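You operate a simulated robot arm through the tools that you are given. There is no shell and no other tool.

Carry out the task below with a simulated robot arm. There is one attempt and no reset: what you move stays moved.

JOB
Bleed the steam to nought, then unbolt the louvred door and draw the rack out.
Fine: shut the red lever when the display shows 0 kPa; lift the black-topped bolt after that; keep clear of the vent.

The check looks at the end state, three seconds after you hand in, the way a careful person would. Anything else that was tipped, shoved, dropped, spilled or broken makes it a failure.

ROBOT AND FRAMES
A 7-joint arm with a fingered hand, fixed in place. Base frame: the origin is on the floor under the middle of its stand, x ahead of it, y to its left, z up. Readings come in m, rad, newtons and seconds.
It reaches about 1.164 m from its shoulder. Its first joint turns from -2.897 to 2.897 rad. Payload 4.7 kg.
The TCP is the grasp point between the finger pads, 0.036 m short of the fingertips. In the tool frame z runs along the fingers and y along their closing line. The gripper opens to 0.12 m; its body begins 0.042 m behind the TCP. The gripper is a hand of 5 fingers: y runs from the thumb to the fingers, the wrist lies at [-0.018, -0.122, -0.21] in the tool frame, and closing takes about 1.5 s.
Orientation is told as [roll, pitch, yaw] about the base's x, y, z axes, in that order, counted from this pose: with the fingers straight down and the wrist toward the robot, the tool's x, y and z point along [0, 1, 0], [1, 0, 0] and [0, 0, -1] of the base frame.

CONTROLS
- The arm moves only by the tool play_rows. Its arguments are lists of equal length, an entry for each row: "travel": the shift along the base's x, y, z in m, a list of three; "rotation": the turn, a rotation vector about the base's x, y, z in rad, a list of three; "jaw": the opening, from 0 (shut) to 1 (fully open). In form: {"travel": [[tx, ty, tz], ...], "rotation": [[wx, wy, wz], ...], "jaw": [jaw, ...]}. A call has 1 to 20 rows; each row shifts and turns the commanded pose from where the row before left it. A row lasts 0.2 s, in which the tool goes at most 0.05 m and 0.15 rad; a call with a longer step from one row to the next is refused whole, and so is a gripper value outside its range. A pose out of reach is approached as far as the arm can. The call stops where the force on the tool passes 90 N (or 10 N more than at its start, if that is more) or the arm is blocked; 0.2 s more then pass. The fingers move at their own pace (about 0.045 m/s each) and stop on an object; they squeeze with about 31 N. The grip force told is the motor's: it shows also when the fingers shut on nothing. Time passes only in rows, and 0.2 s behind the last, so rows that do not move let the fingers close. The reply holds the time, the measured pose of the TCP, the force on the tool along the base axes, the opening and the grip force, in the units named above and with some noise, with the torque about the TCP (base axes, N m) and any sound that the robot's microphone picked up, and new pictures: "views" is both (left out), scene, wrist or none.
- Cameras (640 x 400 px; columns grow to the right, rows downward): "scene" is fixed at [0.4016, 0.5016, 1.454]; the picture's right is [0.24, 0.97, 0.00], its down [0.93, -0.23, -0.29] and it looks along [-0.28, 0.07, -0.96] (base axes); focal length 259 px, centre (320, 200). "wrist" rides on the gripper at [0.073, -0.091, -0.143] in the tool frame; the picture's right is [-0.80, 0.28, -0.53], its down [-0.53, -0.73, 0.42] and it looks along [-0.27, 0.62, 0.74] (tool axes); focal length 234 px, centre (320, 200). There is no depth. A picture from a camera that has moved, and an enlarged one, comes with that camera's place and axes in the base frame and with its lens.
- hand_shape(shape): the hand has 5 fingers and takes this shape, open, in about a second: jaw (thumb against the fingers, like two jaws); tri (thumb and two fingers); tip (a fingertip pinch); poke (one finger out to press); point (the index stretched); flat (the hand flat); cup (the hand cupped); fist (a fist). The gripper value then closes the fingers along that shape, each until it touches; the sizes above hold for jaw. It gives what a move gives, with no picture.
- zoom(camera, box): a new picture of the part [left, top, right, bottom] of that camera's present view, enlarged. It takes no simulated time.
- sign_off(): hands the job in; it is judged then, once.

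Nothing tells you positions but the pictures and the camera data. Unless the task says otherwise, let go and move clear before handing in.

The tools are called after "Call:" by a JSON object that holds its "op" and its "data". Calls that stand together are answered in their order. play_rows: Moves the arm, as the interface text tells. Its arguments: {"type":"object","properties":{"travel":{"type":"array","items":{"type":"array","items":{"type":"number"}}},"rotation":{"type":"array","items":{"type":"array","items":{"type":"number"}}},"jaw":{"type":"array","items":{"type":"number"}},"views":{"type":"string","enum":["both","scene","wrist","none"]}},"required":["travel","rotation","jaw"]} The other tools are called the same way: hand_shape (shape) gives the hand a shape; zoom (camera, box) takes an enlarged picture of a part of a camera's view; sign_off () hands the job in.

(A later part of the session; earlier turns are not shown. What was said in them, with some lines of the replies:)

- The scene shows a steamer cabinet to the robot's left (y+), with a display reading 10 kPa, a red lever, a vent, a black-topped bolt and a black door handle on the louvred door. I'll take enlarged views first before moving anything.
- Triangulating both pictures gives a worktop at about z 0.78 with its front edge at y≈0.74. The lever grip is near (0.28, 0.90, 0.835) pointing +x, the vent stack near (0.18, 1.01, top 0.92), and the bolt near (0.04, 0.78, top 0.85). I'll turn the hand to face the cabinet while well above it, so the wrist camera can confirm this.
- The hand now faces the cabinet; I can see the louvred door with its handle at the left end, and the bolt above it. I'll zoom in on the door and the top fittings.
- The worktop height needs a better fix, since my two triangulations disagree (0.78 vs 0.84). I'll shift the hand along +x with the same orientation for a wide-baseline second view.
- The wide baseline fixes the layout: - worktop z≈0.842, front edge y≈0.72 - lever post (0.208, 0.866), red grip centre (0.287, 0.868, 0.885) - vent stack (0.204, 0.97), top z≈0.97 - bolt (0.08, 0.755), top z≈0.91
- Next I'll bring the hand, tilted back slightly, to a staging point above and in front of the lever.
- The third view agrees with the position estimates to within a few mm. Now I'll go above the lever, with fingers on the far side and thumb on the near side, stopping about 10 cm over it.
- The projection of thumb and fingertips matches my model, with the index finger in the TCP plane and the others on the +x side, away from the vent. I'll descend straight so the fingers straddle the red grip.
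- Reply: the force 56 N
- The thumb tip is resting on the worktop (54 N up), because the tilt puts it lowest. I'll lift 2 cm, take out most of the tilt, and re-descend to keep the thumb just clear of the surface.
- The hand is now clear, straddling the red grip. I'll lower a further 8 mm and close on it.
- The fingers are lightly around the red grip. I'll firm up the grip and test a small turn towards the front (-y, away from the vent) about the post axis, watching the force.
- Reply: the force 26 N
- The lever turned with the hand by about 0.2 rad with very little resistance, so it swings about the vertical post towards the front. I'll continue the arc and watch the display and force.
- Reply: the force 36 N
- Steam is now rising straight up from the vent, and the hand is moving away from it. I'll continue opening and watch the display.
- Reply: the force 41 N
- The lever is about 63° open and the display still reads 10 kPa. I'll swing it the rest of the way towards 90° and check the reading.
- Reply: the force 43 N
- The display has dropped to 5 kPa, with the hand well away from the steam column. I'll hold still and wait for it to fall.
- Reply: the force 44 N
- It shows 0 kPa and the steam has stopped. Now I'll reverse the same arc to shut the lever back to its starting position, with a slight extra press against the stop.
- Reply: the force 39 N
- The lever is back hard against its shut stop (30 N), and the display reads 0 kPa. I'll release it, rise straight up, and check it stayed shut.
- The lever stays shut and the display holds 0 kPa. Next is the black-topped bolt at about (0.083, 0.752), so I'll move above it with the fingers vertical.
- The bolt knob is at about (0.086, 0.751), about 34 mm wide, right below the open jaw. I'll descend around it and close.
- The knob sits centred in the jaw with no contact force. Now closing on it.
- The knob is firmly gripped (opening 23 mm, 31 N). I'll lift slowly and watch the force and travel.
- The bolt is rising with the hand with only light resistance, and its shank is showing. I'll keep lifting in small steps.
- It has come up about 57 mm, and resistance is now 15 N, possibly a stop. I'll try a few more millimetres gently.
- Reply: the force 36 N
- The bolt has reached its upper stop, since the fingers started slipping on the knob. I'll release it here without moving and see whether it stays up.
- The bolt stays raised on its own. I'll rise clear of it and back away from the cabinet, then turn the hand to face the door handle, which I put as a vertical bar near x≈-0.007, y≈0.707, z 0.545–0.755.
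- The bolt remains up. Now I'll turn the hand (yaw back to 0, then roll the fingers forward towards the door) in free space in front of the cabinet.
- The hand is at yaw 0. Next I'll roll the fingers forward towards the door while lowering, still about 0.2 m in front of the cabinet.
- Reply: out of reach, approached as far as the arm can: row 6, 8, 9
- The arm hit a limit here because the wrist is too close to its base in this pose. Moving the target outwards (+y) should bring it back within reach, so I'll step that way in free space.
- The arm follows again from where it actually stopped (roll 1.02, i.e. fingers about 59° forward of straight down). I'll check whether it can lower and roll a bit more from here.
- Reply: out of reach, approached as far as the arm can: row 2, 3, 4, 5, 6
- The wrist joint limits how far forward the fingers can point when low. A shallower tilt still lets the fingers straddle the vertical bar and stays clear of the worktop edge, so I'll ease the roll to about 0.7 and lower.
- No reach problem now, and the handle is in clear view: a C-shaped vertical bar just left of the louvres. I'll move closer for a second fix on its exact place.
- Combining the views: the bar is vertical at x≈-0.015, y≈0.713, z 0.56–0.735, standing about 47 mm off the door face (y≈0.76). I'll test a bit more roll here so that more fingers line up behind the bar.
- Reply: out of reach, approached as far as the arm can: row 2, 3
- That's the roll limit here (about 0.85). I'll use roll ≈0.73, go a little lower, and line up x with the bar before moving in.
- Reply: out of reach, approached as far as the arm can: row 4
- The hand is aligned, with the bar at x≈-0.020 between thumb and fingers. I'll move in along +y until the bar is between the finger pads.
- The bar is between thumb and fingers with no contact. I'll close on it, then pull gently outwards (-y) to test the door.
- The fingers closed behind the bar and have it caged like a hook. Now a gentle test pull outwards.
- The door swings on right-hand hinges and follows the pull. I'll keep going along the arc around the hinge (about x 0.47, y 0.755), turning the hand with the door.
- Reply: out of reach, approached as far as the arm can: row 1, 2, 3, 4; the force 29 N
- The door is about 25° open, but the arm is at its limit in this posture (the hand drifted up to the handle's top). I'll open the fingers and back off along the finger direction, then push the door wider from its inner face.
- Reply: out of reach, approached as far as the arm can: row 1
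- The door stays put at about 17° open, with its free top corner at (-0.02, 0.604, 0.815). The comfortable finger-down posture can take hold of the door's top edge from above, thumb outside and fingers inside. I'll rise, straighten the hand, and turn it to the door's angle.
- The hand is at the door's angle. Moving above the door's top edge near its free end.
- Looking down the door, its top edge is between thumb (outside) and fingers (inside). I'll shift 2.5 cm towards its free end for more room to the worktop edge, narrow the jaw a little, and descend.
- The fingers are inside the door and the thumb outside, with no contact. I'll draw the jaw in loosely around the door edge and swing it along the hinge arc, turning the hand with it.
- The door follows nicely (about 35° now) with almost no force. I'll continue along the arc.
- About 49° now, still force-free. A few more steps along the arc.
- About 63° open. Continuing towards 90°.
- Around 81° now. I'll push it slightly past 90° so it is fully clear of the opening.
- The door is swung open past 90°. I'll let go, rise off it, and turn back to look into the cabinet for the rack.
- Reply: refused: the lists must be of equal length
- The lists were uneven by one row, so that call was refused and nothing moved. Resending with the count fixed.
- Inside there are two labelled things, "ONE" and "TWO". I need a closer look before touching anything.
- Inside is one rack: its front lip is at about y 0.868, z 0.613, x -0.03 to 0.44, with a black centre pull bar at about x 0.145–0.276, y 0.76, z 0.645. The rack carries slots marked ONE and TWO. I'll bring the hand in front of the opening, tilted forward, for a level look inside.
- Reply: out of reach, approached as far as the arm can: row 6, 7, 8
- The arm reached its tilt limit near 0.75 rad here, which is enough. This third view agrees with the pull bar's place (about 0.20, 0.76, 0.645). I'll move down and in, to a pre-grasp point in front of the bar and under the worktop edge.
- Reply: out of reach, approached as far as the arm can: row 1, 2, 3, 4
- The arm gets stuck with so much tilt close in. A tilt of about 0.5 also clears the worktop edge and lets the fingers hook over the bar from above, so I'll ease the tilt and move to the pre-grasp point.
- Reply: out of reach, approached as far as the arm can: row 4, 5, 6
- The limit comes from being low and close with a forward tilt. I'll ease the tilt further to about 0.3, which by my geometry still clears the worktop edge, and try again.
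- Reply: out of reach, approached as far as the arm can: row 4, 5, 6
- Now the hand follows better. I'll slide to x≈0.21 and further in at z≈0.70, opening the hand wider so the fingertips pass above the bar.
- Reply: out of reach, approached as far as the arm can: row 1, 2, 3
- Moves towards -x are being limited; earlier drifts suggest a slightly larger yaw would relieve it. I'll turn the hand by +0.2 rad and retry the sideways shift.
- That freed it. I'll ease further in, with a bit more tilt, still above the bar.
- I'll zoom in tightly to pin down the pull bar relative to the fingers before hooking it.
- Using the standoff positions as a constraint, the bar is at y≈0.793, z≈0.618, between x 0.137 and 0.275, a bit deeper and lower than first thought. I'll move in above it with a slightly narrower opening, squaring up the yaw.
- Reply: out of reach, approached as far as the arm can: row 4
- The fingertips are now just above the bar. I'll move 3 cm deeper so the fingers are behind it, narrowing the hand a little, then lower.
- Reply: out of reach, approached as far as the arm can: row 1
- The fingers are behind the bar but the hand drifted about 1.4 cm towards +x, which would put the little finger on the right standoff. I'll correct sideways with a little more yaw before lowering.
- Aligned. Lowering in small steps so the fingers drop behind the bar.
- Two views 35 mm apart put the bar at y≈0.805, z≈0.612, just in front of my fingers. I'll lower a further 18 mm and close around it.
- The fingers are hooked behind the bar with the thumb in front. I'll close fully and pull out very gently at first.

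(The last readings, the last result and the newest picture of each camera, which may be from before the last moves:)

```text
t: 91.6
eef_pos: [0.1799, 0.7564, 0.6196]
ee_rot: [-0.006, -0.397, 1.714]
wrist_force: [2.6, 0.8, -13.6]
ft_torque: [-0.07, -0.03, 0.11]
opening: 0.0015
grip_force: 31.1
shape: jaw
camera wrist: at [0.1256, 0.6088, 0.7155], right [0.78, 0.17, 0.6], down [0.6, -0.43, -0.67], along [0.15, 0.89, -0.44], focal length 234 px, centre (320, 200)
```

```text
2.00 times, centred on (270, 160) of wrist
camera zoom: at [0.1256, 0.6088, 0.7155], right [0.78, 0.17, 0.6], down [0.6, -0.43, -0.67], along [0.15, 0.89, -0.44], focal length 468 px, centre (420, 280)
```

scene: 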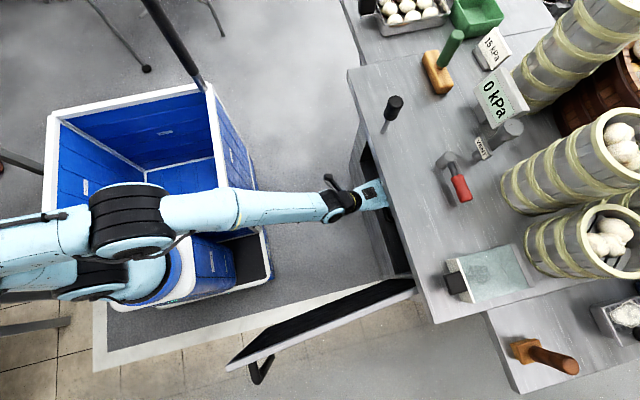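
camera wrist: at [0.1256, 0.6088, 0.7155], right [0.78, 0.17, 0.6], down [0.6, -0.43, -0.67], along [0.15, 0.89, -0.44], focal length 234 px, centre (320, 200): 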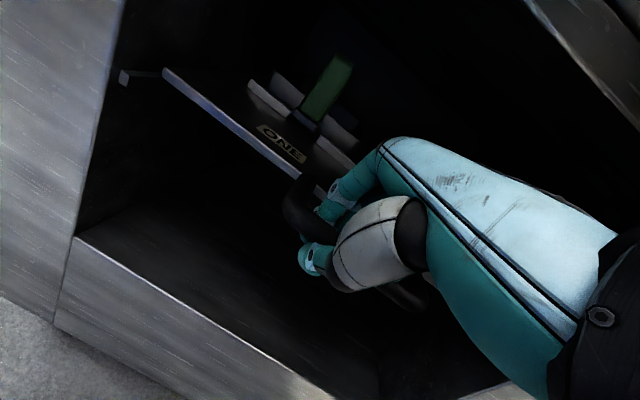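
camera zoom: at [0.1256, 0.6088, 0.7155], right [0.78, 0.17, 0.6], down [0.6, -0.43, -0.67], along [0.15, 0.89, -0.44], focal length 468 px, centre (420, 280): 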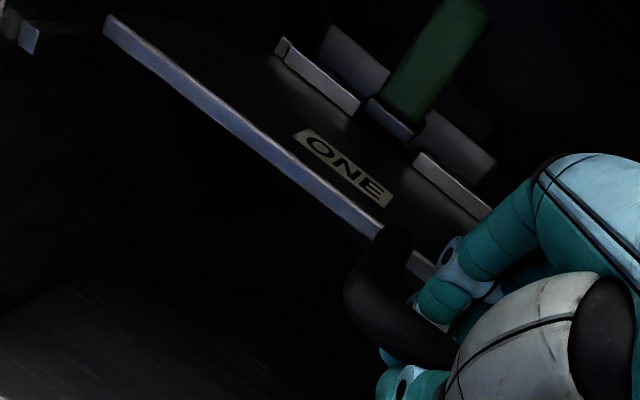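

The rack slides with the hand almost without force. I'll continue slowly, easing the hand down 3 mm so I don't lift the front, and reducing tilt as it comes out.

Call:
{"op": "play_rows", "data": {"travel": [[0, -0.01, -0.003], [0, -0.012, 0], [0, -0.012, 0], [0, -0.012, 0], [0, 0, 0]], "rotation": [[-0.015, 0, 0.005], [-0.015, 0, 0.005], [-0.015, 0, 0.005], [-0.015, 0, 0.005], [0, 0, 0]], "jaw": [0, 0, 0, 0, 0], "views": "both"}}

Call:
{"op": "zoom", "data": {"camera": "wrist", "box": [140, 60, 400, 260]}}

```text
t: 92.8
eef_pos: [0.1804, 0.7129, 0.6189]
ee_rot: [0.003, -0.34, 1.73]
wrist_force: [-1.7, 2.5, -5.8]
ft_torque: [0.06, 0.04, 0.1]
opening: 0.0019
grip_force: 31.1
shape: jaw
camera wrist: at [0.1293, 0.5691, 0.7233], right [0.78, 0.21, 0.59], down [0.61, -0.46, -0.65], along [0.13, 0.86, -0.49], focal length 234 px, centre (320, 200)
```

scene: 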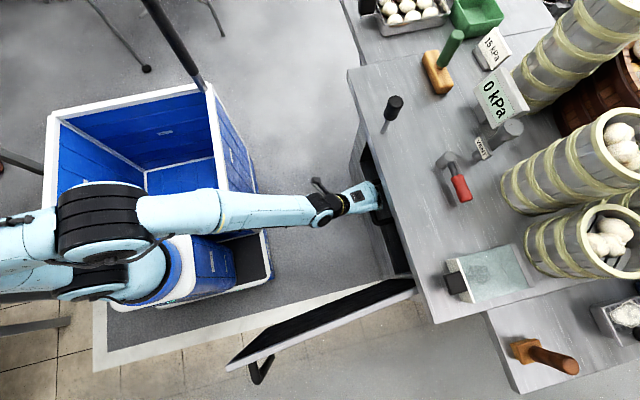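
wrist: 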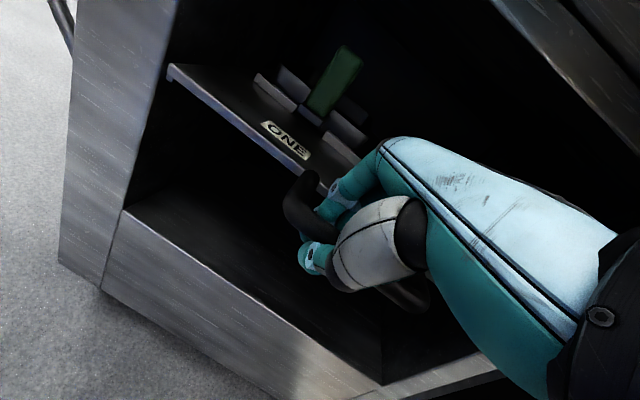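

```text
2.00 times, centred on (270, 160) of wrist
camera zoom: at [0.1293, 0.5691, 0.7233], right [0.78, 0.21, 0.59], down [0.61, -0.46, -0.65], along [0.13, 0.86, -0.49], focal length 468 px, centre (420, 280)
```

zoom: 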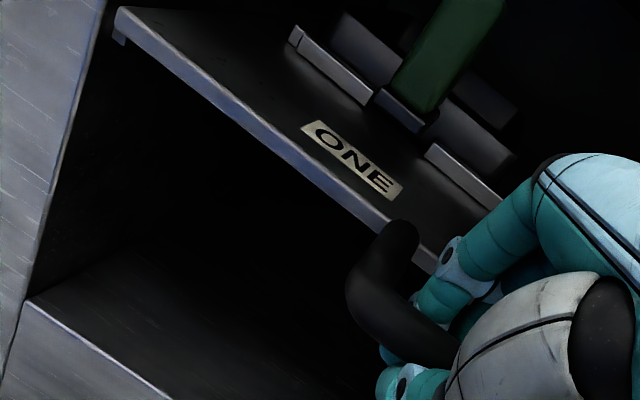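

It's coming out smoothly, about 7 cm so far. Continuing slowly.

Call:
{"op": "play_rows", "data": {"travel": [[0, -0.012, 0], [0, -0.012, 0], [0, -0.012, 0], [0, -0.012, 0], [0, -0.012, 0], [0, 0, 0]], "rotation": [[-0.02, 0, 0.005], [-0.02, 0, 0.005], [-0.02, 0, 0.005], [-0.02, 0, 0.005], [-0.02, 0, 0.005], [0, 0, 0]], "jaw": [0, 0, 0, 0, 0, 0], "views": "both"}}

Call:
{"op": "zoom", "data": {"camera": "wrist", "box": [140, 40, 400, 240]}}

Call:
{"op": "zoom", "data": {"camera": "scene", "box": [280, 120, 460, 300]}}

```text
t: 94.2
eef_pos: [0.1805, 0.6518, 0.6178]
ee_rot: [0.02, -0.24, 1.75]
wrist_force: [4.5, 2.1, -7.5]
ft_torque: [0.08, -0.03, -0.07]
opening: 0.0024
grip_force: 31.2
shape: jaw
camera wrist: at [0.1326, 0.5179, 0.7371], right [0.77, 0.29, 0.56], down [0.62, -0.5, -0.6], along [0.11, 0.81, -0.57], focal length 234 px, centre (320, 200)
```

scene: 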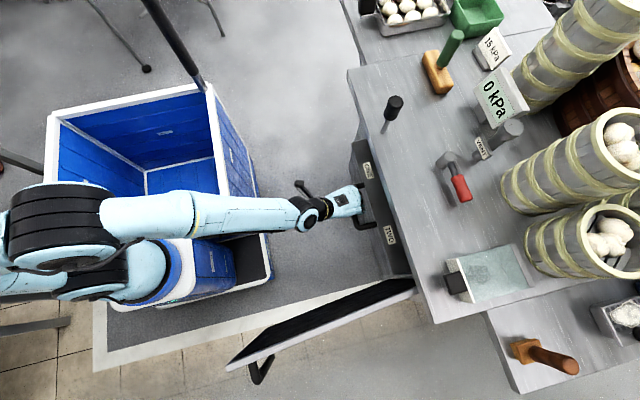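
wrist: 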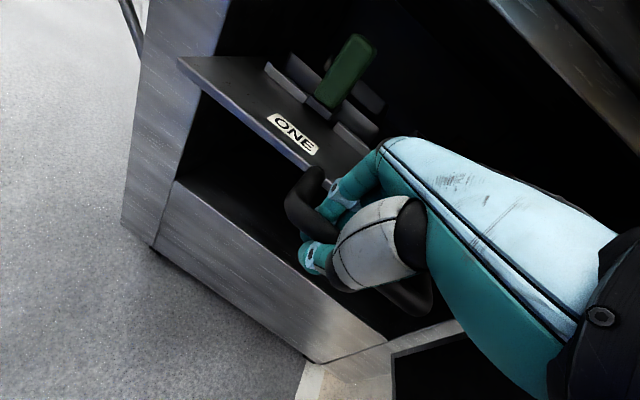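

```text
2.00 times, centred on (270, 140) of wrist
camera zoom: at [0.1326, 0.5179, 0.7371], right [0.77, 0.29, 0.56], down [0.62, -0.5, -0.6], along [0.11, 0.81, -0.57], focal length 468 px, centre (420, 320)
```

zoom: 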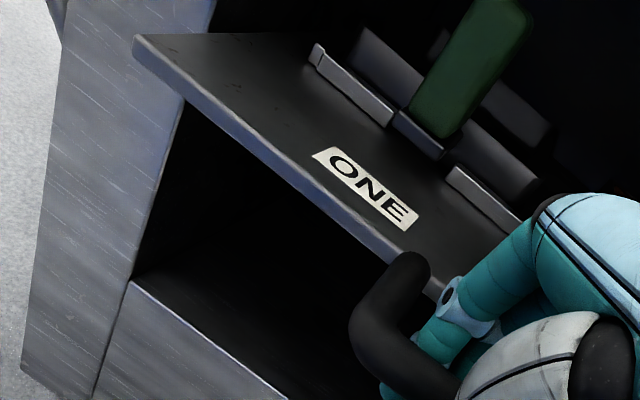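

```text
2.22 times, centred on (370, 210) of scene
camera zoom: at [0.4016, 0.5016, 1.454], right [0.24, 0.97, 0.0], down [0.93, -0.23, -0.29], along [-0.28, 0.07, -0.96], focal length 576 px, centre (209, 178)
```

zoom: 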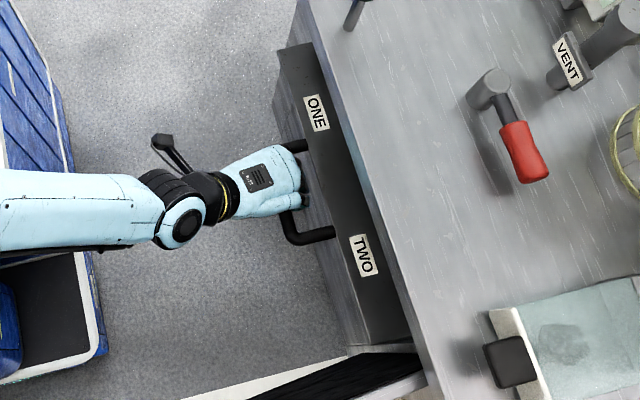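

The rack is out about 13 cm with ONE and TWO visible from above, sliding freely and clear of the door. Continuing.

Call:
{"op": "play_rows", "data": {"travel": [[0, -0.012, 0], [0, -0.012, 0], [0, -0.012, 0], [0, -0.012, 0], [0, 0, 0]], "rotation": [[-0.025, 0, 0.005], [-0.025, 0, 0.005], [-0.025, 0, 0.005], [-0.025, 0, 0.005], [0, 0, 0]], "jaw": [0, 0, 0, 0, 0], "views": "both"}}

Call:
{"op": "zoom", "data": {"camera": "scene", "box": [280, 120, 460, 300]}}

```text
t: 95.4
eef_pos: [0.18, 0.6057, 0.6182]
ee_rot: [0.04, -0.143, 1.767]
wrist_force: [7.3, 2.6, -10.0]
ft_torque: [0.13, -0.03, -0.15]
opening: 0.0022
grip_force: 31.1
shape: jaw
camera wrist: at [0.1348, 0.4826, 0.75], right [0.77, 0.36, 0.53], down [0.63, -0.55, -0.55], along [0.09, 0.75, -0.65], focal length 234 px, centre (320, 200)
```

scene: 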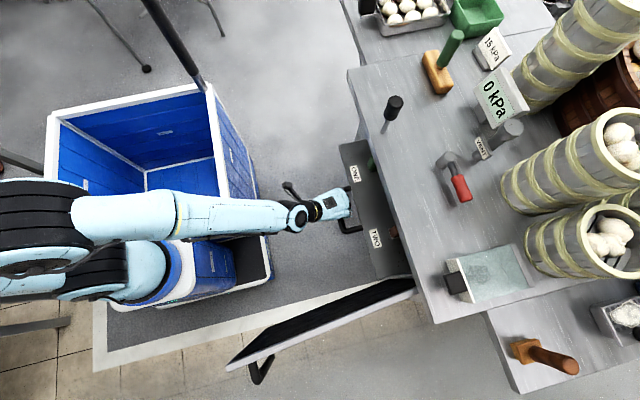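
wrist: 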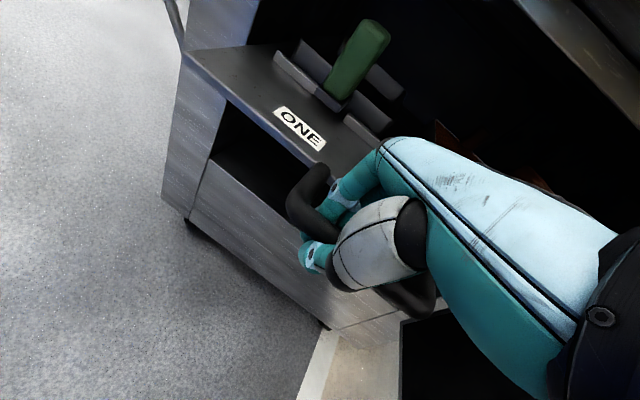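

```text
2.22 times, centred on (370, 210) of scene
camera zoom: at [0.4016, 0.5016, 1.454], right [0.24, 0.97, 0.0], down [0.93, -0.23, -0.29], along [-0.28, 0.07, -0.96], focal length 576 px, centre (209, 178)
```

zoom: 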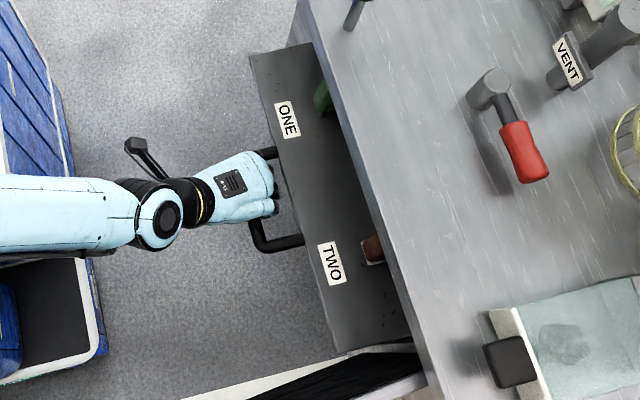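

Out about 18 cm; the items in the slots (green at ONE, brownish-red at TWO) are appearing, standing steadily. Continuing.

Call:
{"op": "play_rows", "data": {"travel": [[0, -0.012, 0], [0, -0.012, 0], [0, -0.012, 0], [0, -0.012, 0], [0, 0, 0]], "rotation": [[-0.025, 0, 0.005], [-0.025, 0, 0.005], [-0.025, 0, 0.005], [-0.025, 0, 0.005], [0, 0, 0]], "jaw": [0, 0, 0, 0, 0], "views": "both"}}

Call:
{"op": "zoom", "data": {"camera": "scene", "box": [280, 120, 460, 300]}}

Call:
{"op": "zoom", "data": {"camera": "wrist", "box": [140, 0, 460, 220]}}

```text
t: 96.6
eef_pos: [0.1806, 0.5569, 0.6174]
ee_rot: [0.06, -0.046, 1.785]
wrist_force: [0.8, 1.3, -9.9]
ft_torque: [0.06, 0.04, -0.1]
opening: 0.0022
grip_force: 30.9
shape: jaw
camera wrist: at [0.1378, 0.447, 0.7611], right [0.76, 0.43, 0.49], down [0.65, -0.59, -0.49], along [0.08, 0.69, -0.72], focal length 234 px, centre (320, 200)
```

scene: 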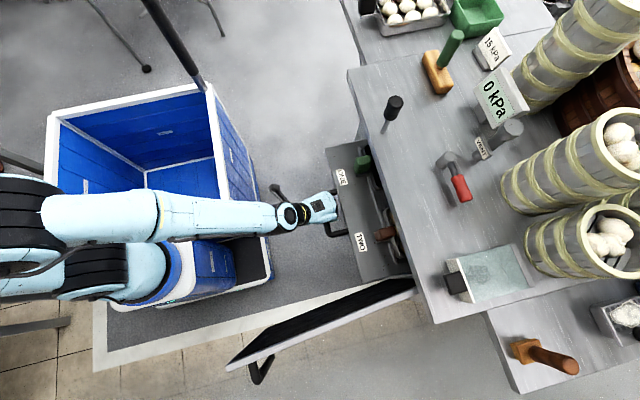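
wrist: 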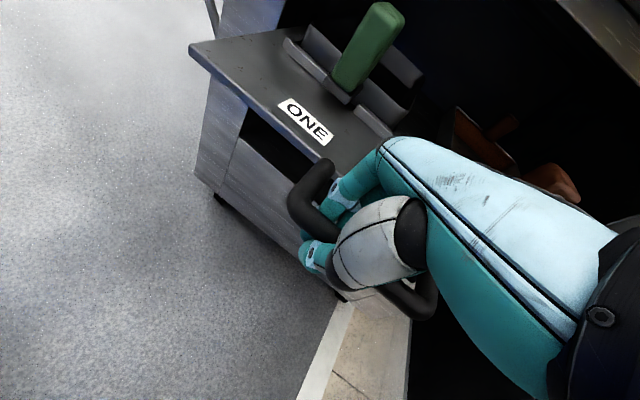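

```text
2.22 times, centred on (370, 210) of scene
camera zoom: at [0.4016, 0.5016, 1.454], right [0.24, 0.97, 0.0], down [0.93, -0.23, -0.29], along [-0.28, 0.07, -0.96], focal length 576 px, centre (209, 178)
```

zoom: 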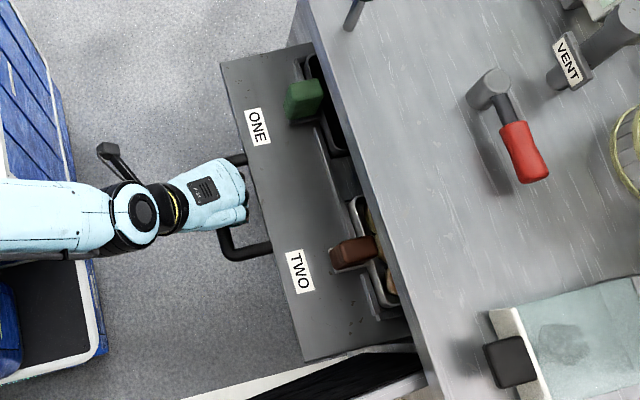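

```text
1.82 times, centred on (300, 110) of wrist
camera zoom: at [0.1378, 0.447, 0.7611], right [0.76, 0.43, 0.49], down [0.65, -0.59, -0.49], along [0.08, 0.69, -0.72], focal length 426 px, centre (356, 364)
```

zoom: 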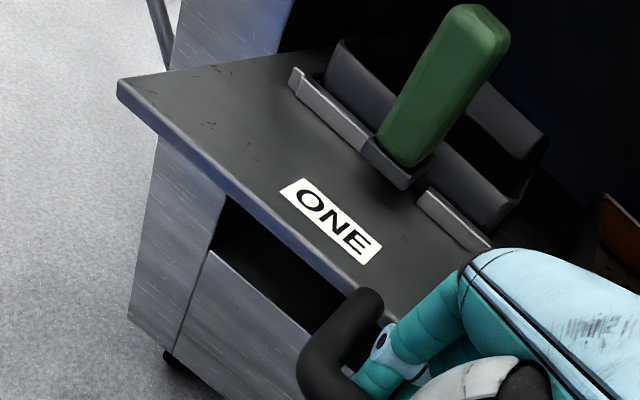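

Out about 23 cm. The pans with green and brown handles stand steady. I'll keep going gently, watching for an end stop.

Call:
{"op": "play_rows", "data": {"travel": [[0, -0.01, 0], [0, -0.01, 0], [0, -0.01, 0], [0, -0.01, 0], [0, 0, 0]], "rotation": [[-0.02, 0, 0.005], [-0.02, 0, 0.005], [-0.02, 0, 0.005], [-0.02, 0, 0.005], [0, 0, 0]], "jaw": [0, 0, 0, 0, 0], "views": "both"}}

Call:
{"op": "zoom", "data": {"camera": "scene", "box": [280, 120, 460, 300]}}

```text
t: 97.8
eef_pos: [0.1791, 0.517, 0.618]
ee_rot: [0.076, 0.033, 1.804]
wrist_force: [8.6, 1.2, -11.0]
ft_torque: [0.07, -0.01, -0.21]
opening: 0.002
grip_force: 30.5
shape: jaw
camera wrist: at [0.1391, 0.4183, 0.7693], right [0.75, 0.48, 0.45], down [0.66, -0.61, -0.44], along [0.06, 0.63, -0.78], focal length 234 px, centre (320, 200)
```

scene: 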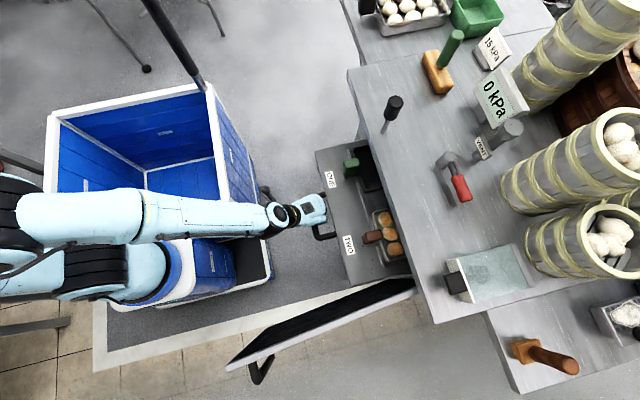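
wrist: 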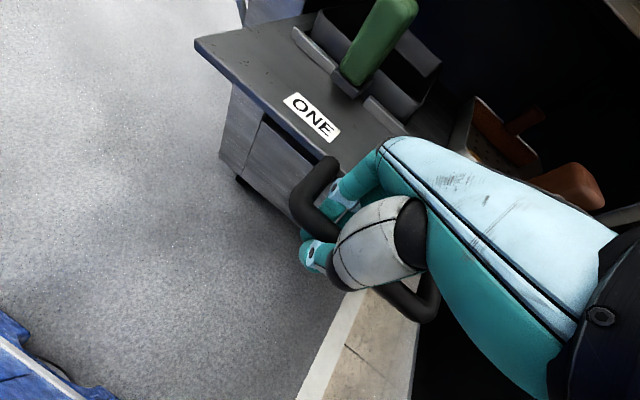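

```text
2.22 times, centred on (370, 210) of scene
camera zoom: at [0.4016, 0.5016, 1.454], right [0.24, 0.97, 0.0], down [0.93, -0.23, -0.29], along [-0.28, 0.07, -0.96], focal length 576 px, centre (209, 178)
```

zoom: 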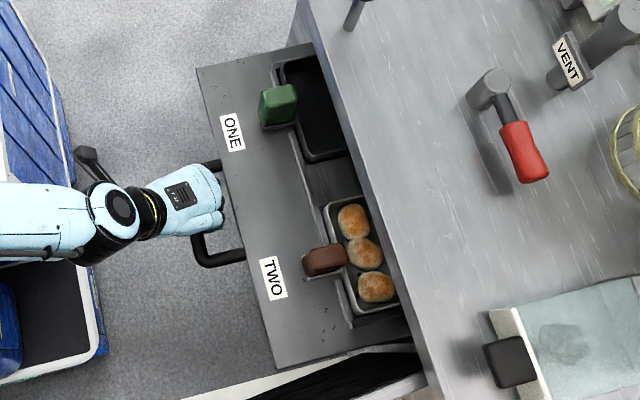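

Out about 27 cm. Pan ONE is empty and pan TWO holds three buns, all steady. A bit further, looking for the stop.

Call:
{"op": "play_rows", "data": {"travel": [[0, -0.01, 0], [0, -0.01, 0], [0, -0.01, 0], [0, -0.01, 0], [0, 0, 0]], "rotation": [[-0.015, 0, 0.005], [-0.015, 0, 0.005], [-0.015, 0, 0.005], [-0.015, 0, 0.005], [0, 0, 0]], "jaw": [0, 0, 0, 0, 0], "views": "both"}}

Call:
{"op": "zoom", "data": {"camera": "scene", "box": [280, 120, 460, 300]}}

```text
t: 99.0
eef_pos: [0.1804, 0.4763, 0.6182]
ee_rot: [0.093, 0.091, 1.827]
wrist_force: [4.6, 0.6, -18.2]
ft_torque: [0.14, -0.01, -0.19]
opening: 0.0018
grip_force: 30.7
shape: jaw
camera wrist: at [0.1414, 0.3865, 0.7757], right [0.74, 0.52, 0.42], down [0.67, -0.62, -0.4], along [0.05, 0.58, -0.81], focal length 234 px, centre (320, 200)
```

scene: 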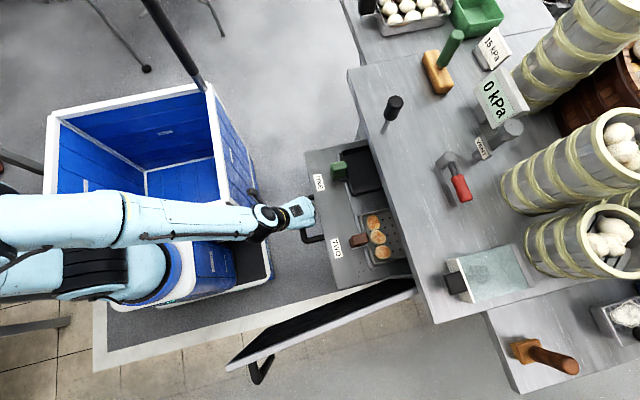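
wrist: 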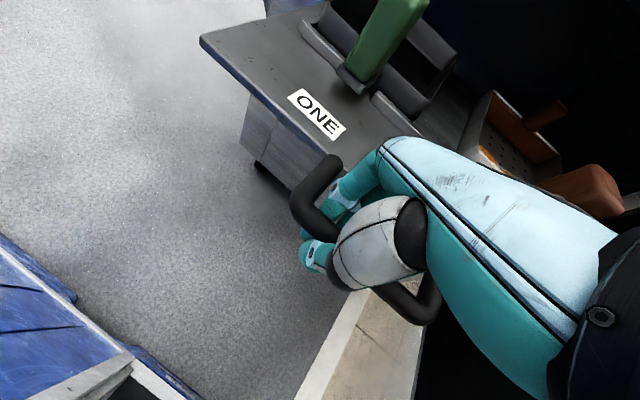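

```text
2.22 times, centred on (370, 210) of scene
camera zoom: at [0.4016, 0.5016, 1.454], right [0.24, 0.97, 0.0], down [0.93, -0.23, -0.29], along [-0.28, 0.07, -0.96], focal length 576 px, centre (209, 178)
```

zoom: 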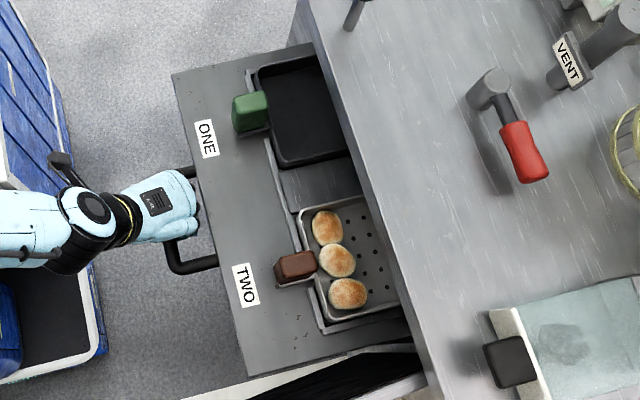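

Out about 31 cm; both pans are nearly fully visible. The hand is lifting slightly on the bar (18 N), so I'll ease down 4 mm and pull a little further to find the stop.

Call:
{"op": "play_rows", "data": {"travel": [[0, 0, -0.004], [0, -0.01, 0], [0, -0.01, 0], [0, -0.01, 0], [0, 0, 0]], "rotation": [[0, 0, 0], [-0.01, 0, 0], [-0.01, 0, 0], [-0.01, 0, 0], [0, 0, 0]], "jaw": [0, 0, 0, 0, 0], "views": "both"}}

Call:
{"op": "zoom", "data": {"camera": "scene", "box": [280, 120, 460, 300]}}

```text
t: 100.2
eef_pos: [0.1807, 0.4488, 0.617]
ee_rot: [0.097, 0.117, 1.826]
wrist_force: [4.5, 39.2, -7.6]
ft_torque: [0.22, 0.05, -0.16]
opening: 0.0032
grip_force: 31.3
shape: jaw
camera wrist: at [0.1418, 0.3641, 0.776], right [0.74, 0.53, 0.41], down [0.67, -0.63, -0.39], along [0.05, 0.56, -0.83], focal length 234 px, centre (320, 200)
```

scene: 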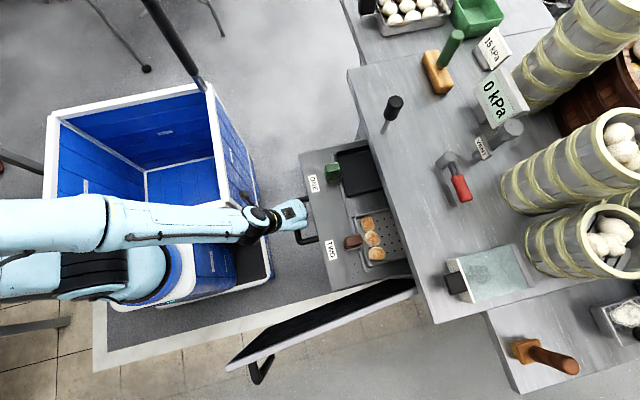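
wrist: 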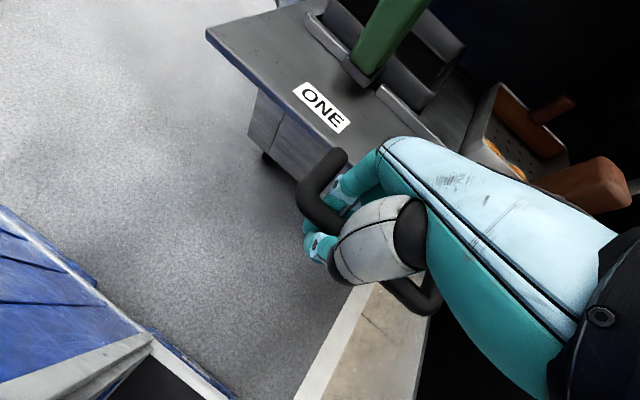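

```text
2.22 times, centred on (370, 210) of scene
camera zoom: at [0.4016, 0.5016, 1.454], right [0.24, 0.97, 0.0], down [0.93, -0.23, -0.29], along [-0.28, 0.07, -0.96], focal length 576 px, centre (209, 178)
```

zoom: 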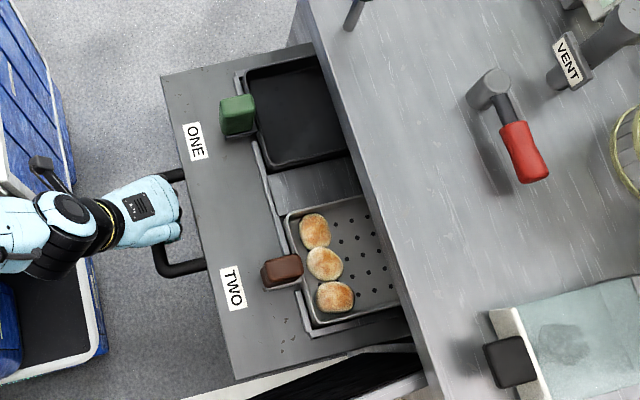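

A firm 39 N marks the end stop; the rack is fully drawn out (about 33 cm). I'll release the tension, open the fingers just enough, and lift straight off the bar.

Call:
{"op": "play_rows", "data": {"travel": [[0, 0.0025, 0], [0, 0, 0], [0, 0, 0], [0, 0, 0], [0, 0, 0], [0, 0, 0]], "rotation": [[0, 0, 0], [0, 0, 0], [0, 0, 0], [0, 0, 0], [0, 0, 0], [0, 0, 0]], "jaw": [0, 0.2, 0.4, 0.5, 0.55, 0.55], "views": "both"}}

Call:
{"op": "zoom", "data": {"camera": "wrist", "box": [260, 80, 460, 340]}}

Call:
{"op": "zoom", "data": {"camera": "scene", "box": [260, 140, 420, 290]}}

```text
t: 101.6
eef_pos: [0.1804, 0.4495, 0.6143]
ee_rot: [0.1, 0.122, 1.828]
wrist_force: [1.9, -1.4, -0.3]
ft_torque: [0.0, -0.02, -0.05]
opening: 0.0646
grip_force: 0.0
shape: jaw
camera wrist: at [0.1412, 0.3643, 0.7741], right [0.74, 0.54, 0.41], down [0.67, -0.63, -0.38], along [0.05, 0.56, -0.83], focal length 234 px, centre (320, 200)
```

scene: 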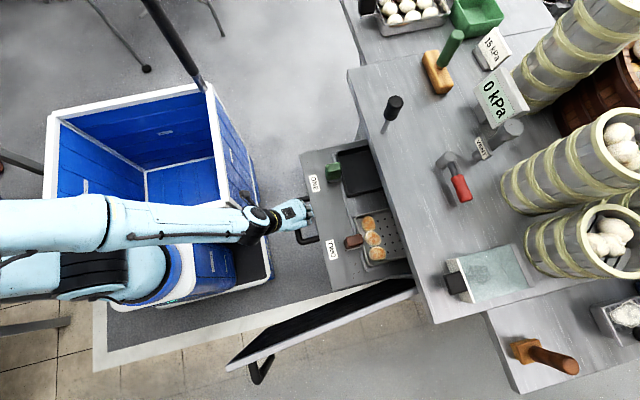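
wrist: 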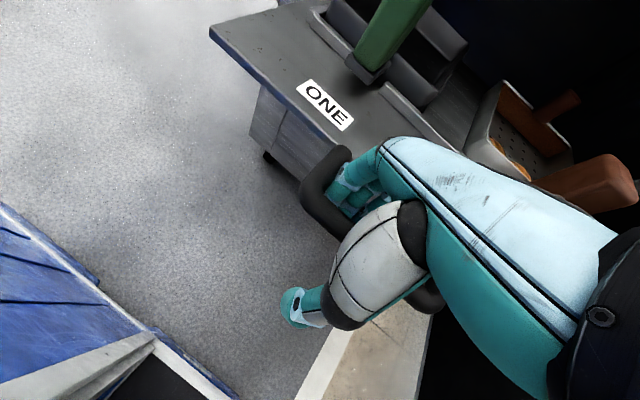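

```text
1.54 times, centred on (360, 210) of wrist
camera zoom: at [0.1412, 0.3643, 0.7741], right [0.74, 0.54, 0.41], down [0.67, -0.63, -0.38], along [0.05, 0.56, -0.83], focal length 360 px, centre (258, 185)
```

zoom: 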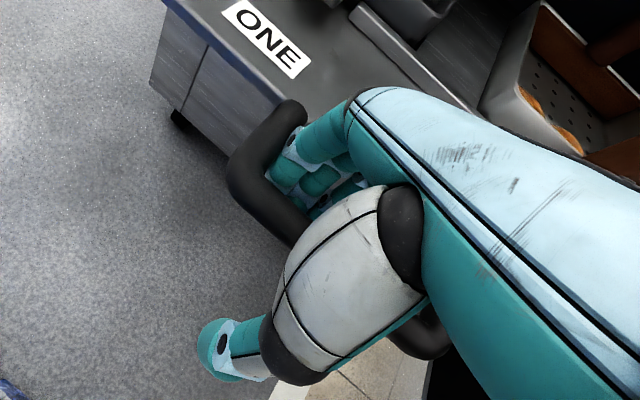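

```text
2.67 times, centred on (340, 215) of scene
camera zoom: at [0.4016, 0.5016, 1.454], right [0.24, 0.97, 0.0], down [0.93, -0.23, -0.29], along [-0.28, 0.07, -0.96], focal length 692 px, centre (267, 160)
```

zoom: 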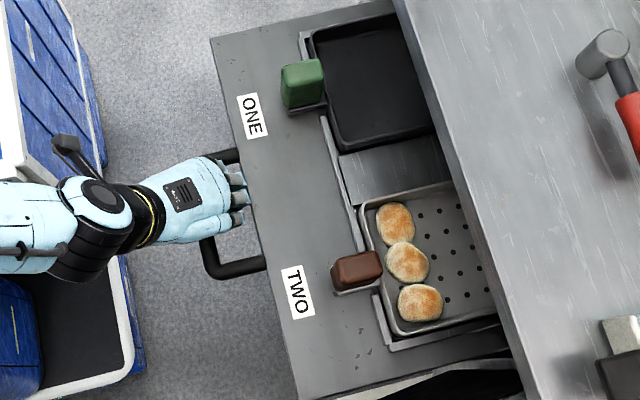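

Both fingers and thumb are clear of the bar. Lifting straight up slowly, then backing away.

Call:
{"op": "play_rows", "data": {"travel": [[0, 0, 0.012], [0, 0, 0.015], [0, 0, 0.02], [0, 0, 0.025], [0, 0, 0.025], [0, 0, 0]], "rotation": [[0, 0, 0], [0, 0, 0], [0, 0, 0], [0, 0, 0], [0, 0, 0], [0, 0, 0]], "jaw": [0.55, 0.55, 0.55, 0.55, 0.55, 0.55], "views": "both"}}

Call:
{"op": "zoom", "data": {"camera": "scene", "box": [260, 140, 420, 290]}}

```text
t: 103.0
eef_pos: [0.1792, 0.4497, 0.7141]
ee_rot: [0.099, 0.12, 1.829]
wrist_force: [-0.4, 0.7, -0.7]
ft_torque: [0.0, 0.01, 0.02]
opening: 0.0657
grip_force: 0.0
shape: jaw
camera wrist: at [0.1412, 0.3635, 0.872], right [0.74, 0.54, 0.41], down [0.67, -0.63, -0.39], along [0.05, 0.56, -0.83], focal length 234 px, centre (320, 200)
```

scene: 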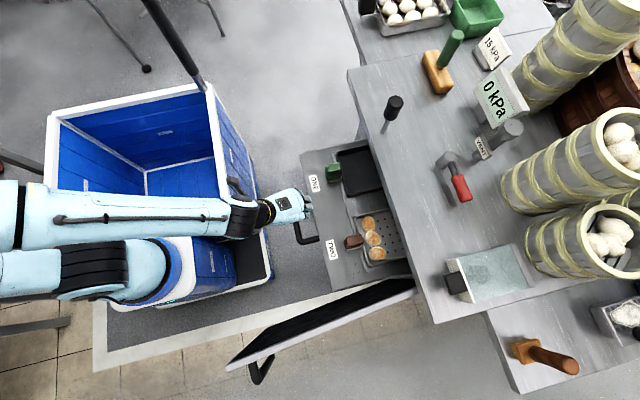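
wrist: 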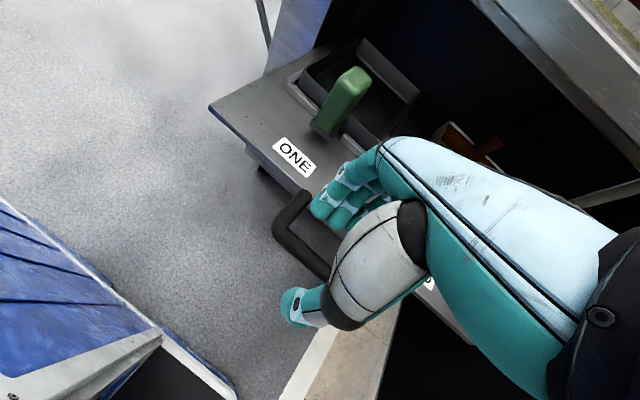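

```text
2.67 times, centred on (340, 215) of scene
camera zoom: at [0.4016, 0.5016, 1.454], right [0.24, 0.97, 0.0], down [0.93, -0.23, -0.29], along [-0.28, 0.07, -0.96], focal length 692 px, centre (267, 160)
```

zoom: 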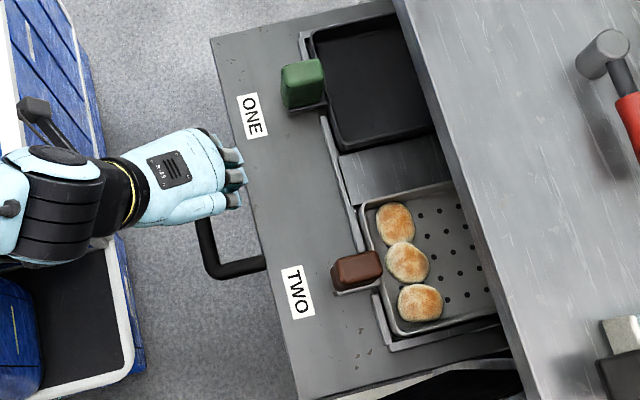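

The rack stays fully out and the hand is clear of it. I'll rise well above and back, then check everything before handing in.

Call:
{"op": "play_rows", "data": {"travel": [[0, -0.01, 0.035], [0, -0.01, 0.035], [0, -0.01, 0.035], [0, -0.01, 0.035], [0, -0.01, 0.035], [0, -0.01, 0.035], [0, 0, 0.03], [0, 0, 0]], "rotation": [[0, 0, 0], [0, 0, 0], [0, 0, 0], [0, 0, 0], [0, 0, 0], [0, 0, 0], [0, 0, 0], [0, 0, 0]], "jaw": [0.6, 0.6, 0.6, 0.6, 0.6, 0.6, 0.6, 0.6], "views": "both"}}

Call:
{"op": "zoom", "data": {"camera": "scene", "box": [340, 20, 640, 220]}}

Call:
{"op": "zoom", "data": {"camera": "scene", "box": [200, 120, 480, 400]}}

Call:
{"op": "zoom", "data": {"camera": "wrist", "box": [160, 0, 480, 200]}}

```text
t: 104.8
eef_pos: [0.1813, 0.3901, 0.953]
ee_rot: [0.101, 0.119, 1.826]
wrist_force: [0.1, -0.6, -0.8]
ft_torque: [0.01, -0.02, 0.01]
opening: 0.0715
grip_force: 0.0
shape: jaw
camera wrist: at [0.1426, 0.3055, 1.1119], right [0.74, 0.54, 0.41], down [0.67, -0.63, -0.39], along [0.05, 0.56, -0.83], focal length 234 px, centre (320, 200)
```

scene: 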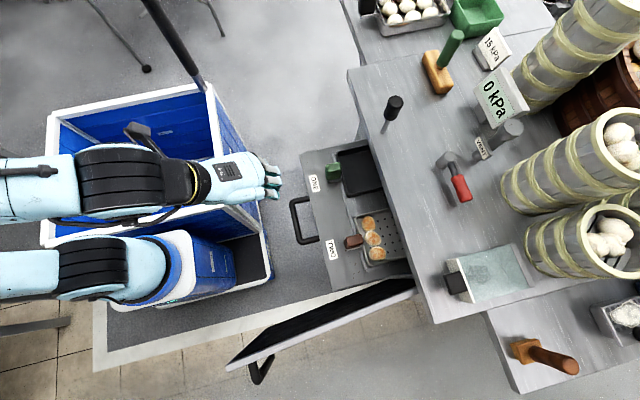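
wrist: 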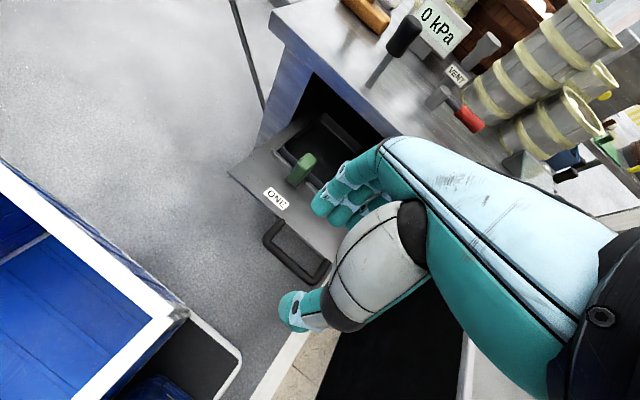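

```text
2.00 times, centred on (490, 120) of scene
camera zoom: at [0.4016, 0.5016, 1.454], right [0.24, 0.97, 0.0], down [0.93, -0.23, -0.29], along [-0.28, 0.07, -0.96], focal length 519 px, centre (-20, 360)
```

zoom: 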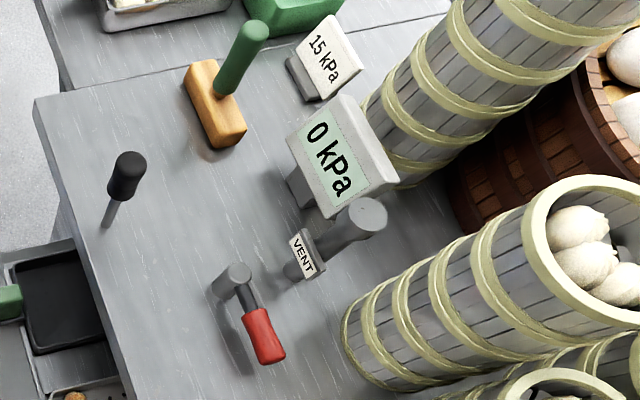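

```text
1.43 times, centred on (340, 260) of scene
camera zoom: at [0.4016, 0.5016, 1.454], right [0.24, 0.97, 0.0], down [0.93, -0.23, -0.29], along [-0.28, 0.07, -0.96], focal length 370 px, centre (291, 114)
```

zoom: 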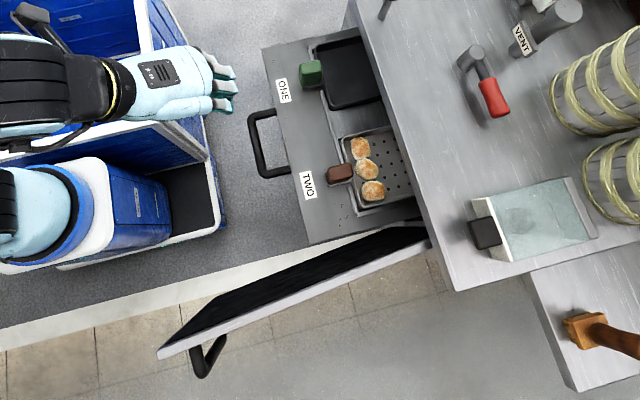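

```text
2.00 times, centred on (320, 100) of wrist
camera zoom: at [0.1426, 0.3055, 1.1119], right [0.74, 0.54, 0.41], down [0.67, -0.63, -0.39], along [0.05, 0.56, -0.83], focal length 468 px, centre (320, 400)
```

zoom: 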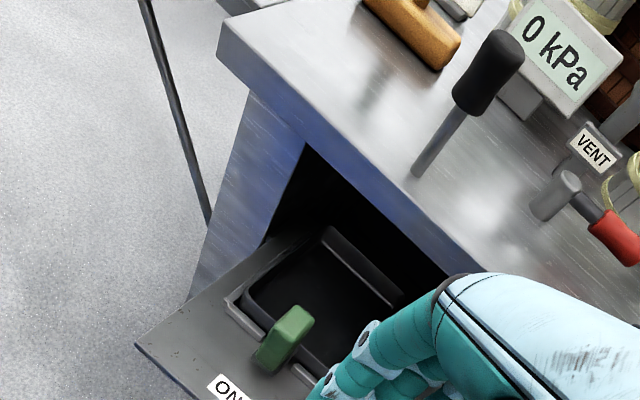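

Final check:
- The display reads 0 kPa and the red lever is back in its shut position.
- The bolt is standing raised.
- The louvred door is swung wide open.
- The rack is drawn out to its stop with both pans and the buns steady.
- Nothing else has moved and the hand is clear, so I'm handing in.

Call:
{"op": "sign_off", "data": {}}

```text
The job is handed in.
```

The job is finished and handed in. The steam is bled off, the louvred door is unbolted and open, and the rack is drawn out to its end stop.

- **Steam:** I opened the red lever and the display fell from 10 to 0 kPa. I then shut the lever against its stop, and it stayed there. The hand stayed to the side of the vent and never above it.
- **Bolt:** I lifted the black-topped bolt only after the lever was shut, and it stays raised on its own.
- **Door:** It is swung open past 90°, clear of the rack.
- **Rack:** It slid out about 33 cm. The two pans, ONE (empty) and TWO (three buns), are still seated.

While first reaching for the lever, the thumb rested briefly on the worktop with about 55 N. I saw no mark in the pictures. Nothing else was moved, and the hand is empty and well away from the rack.
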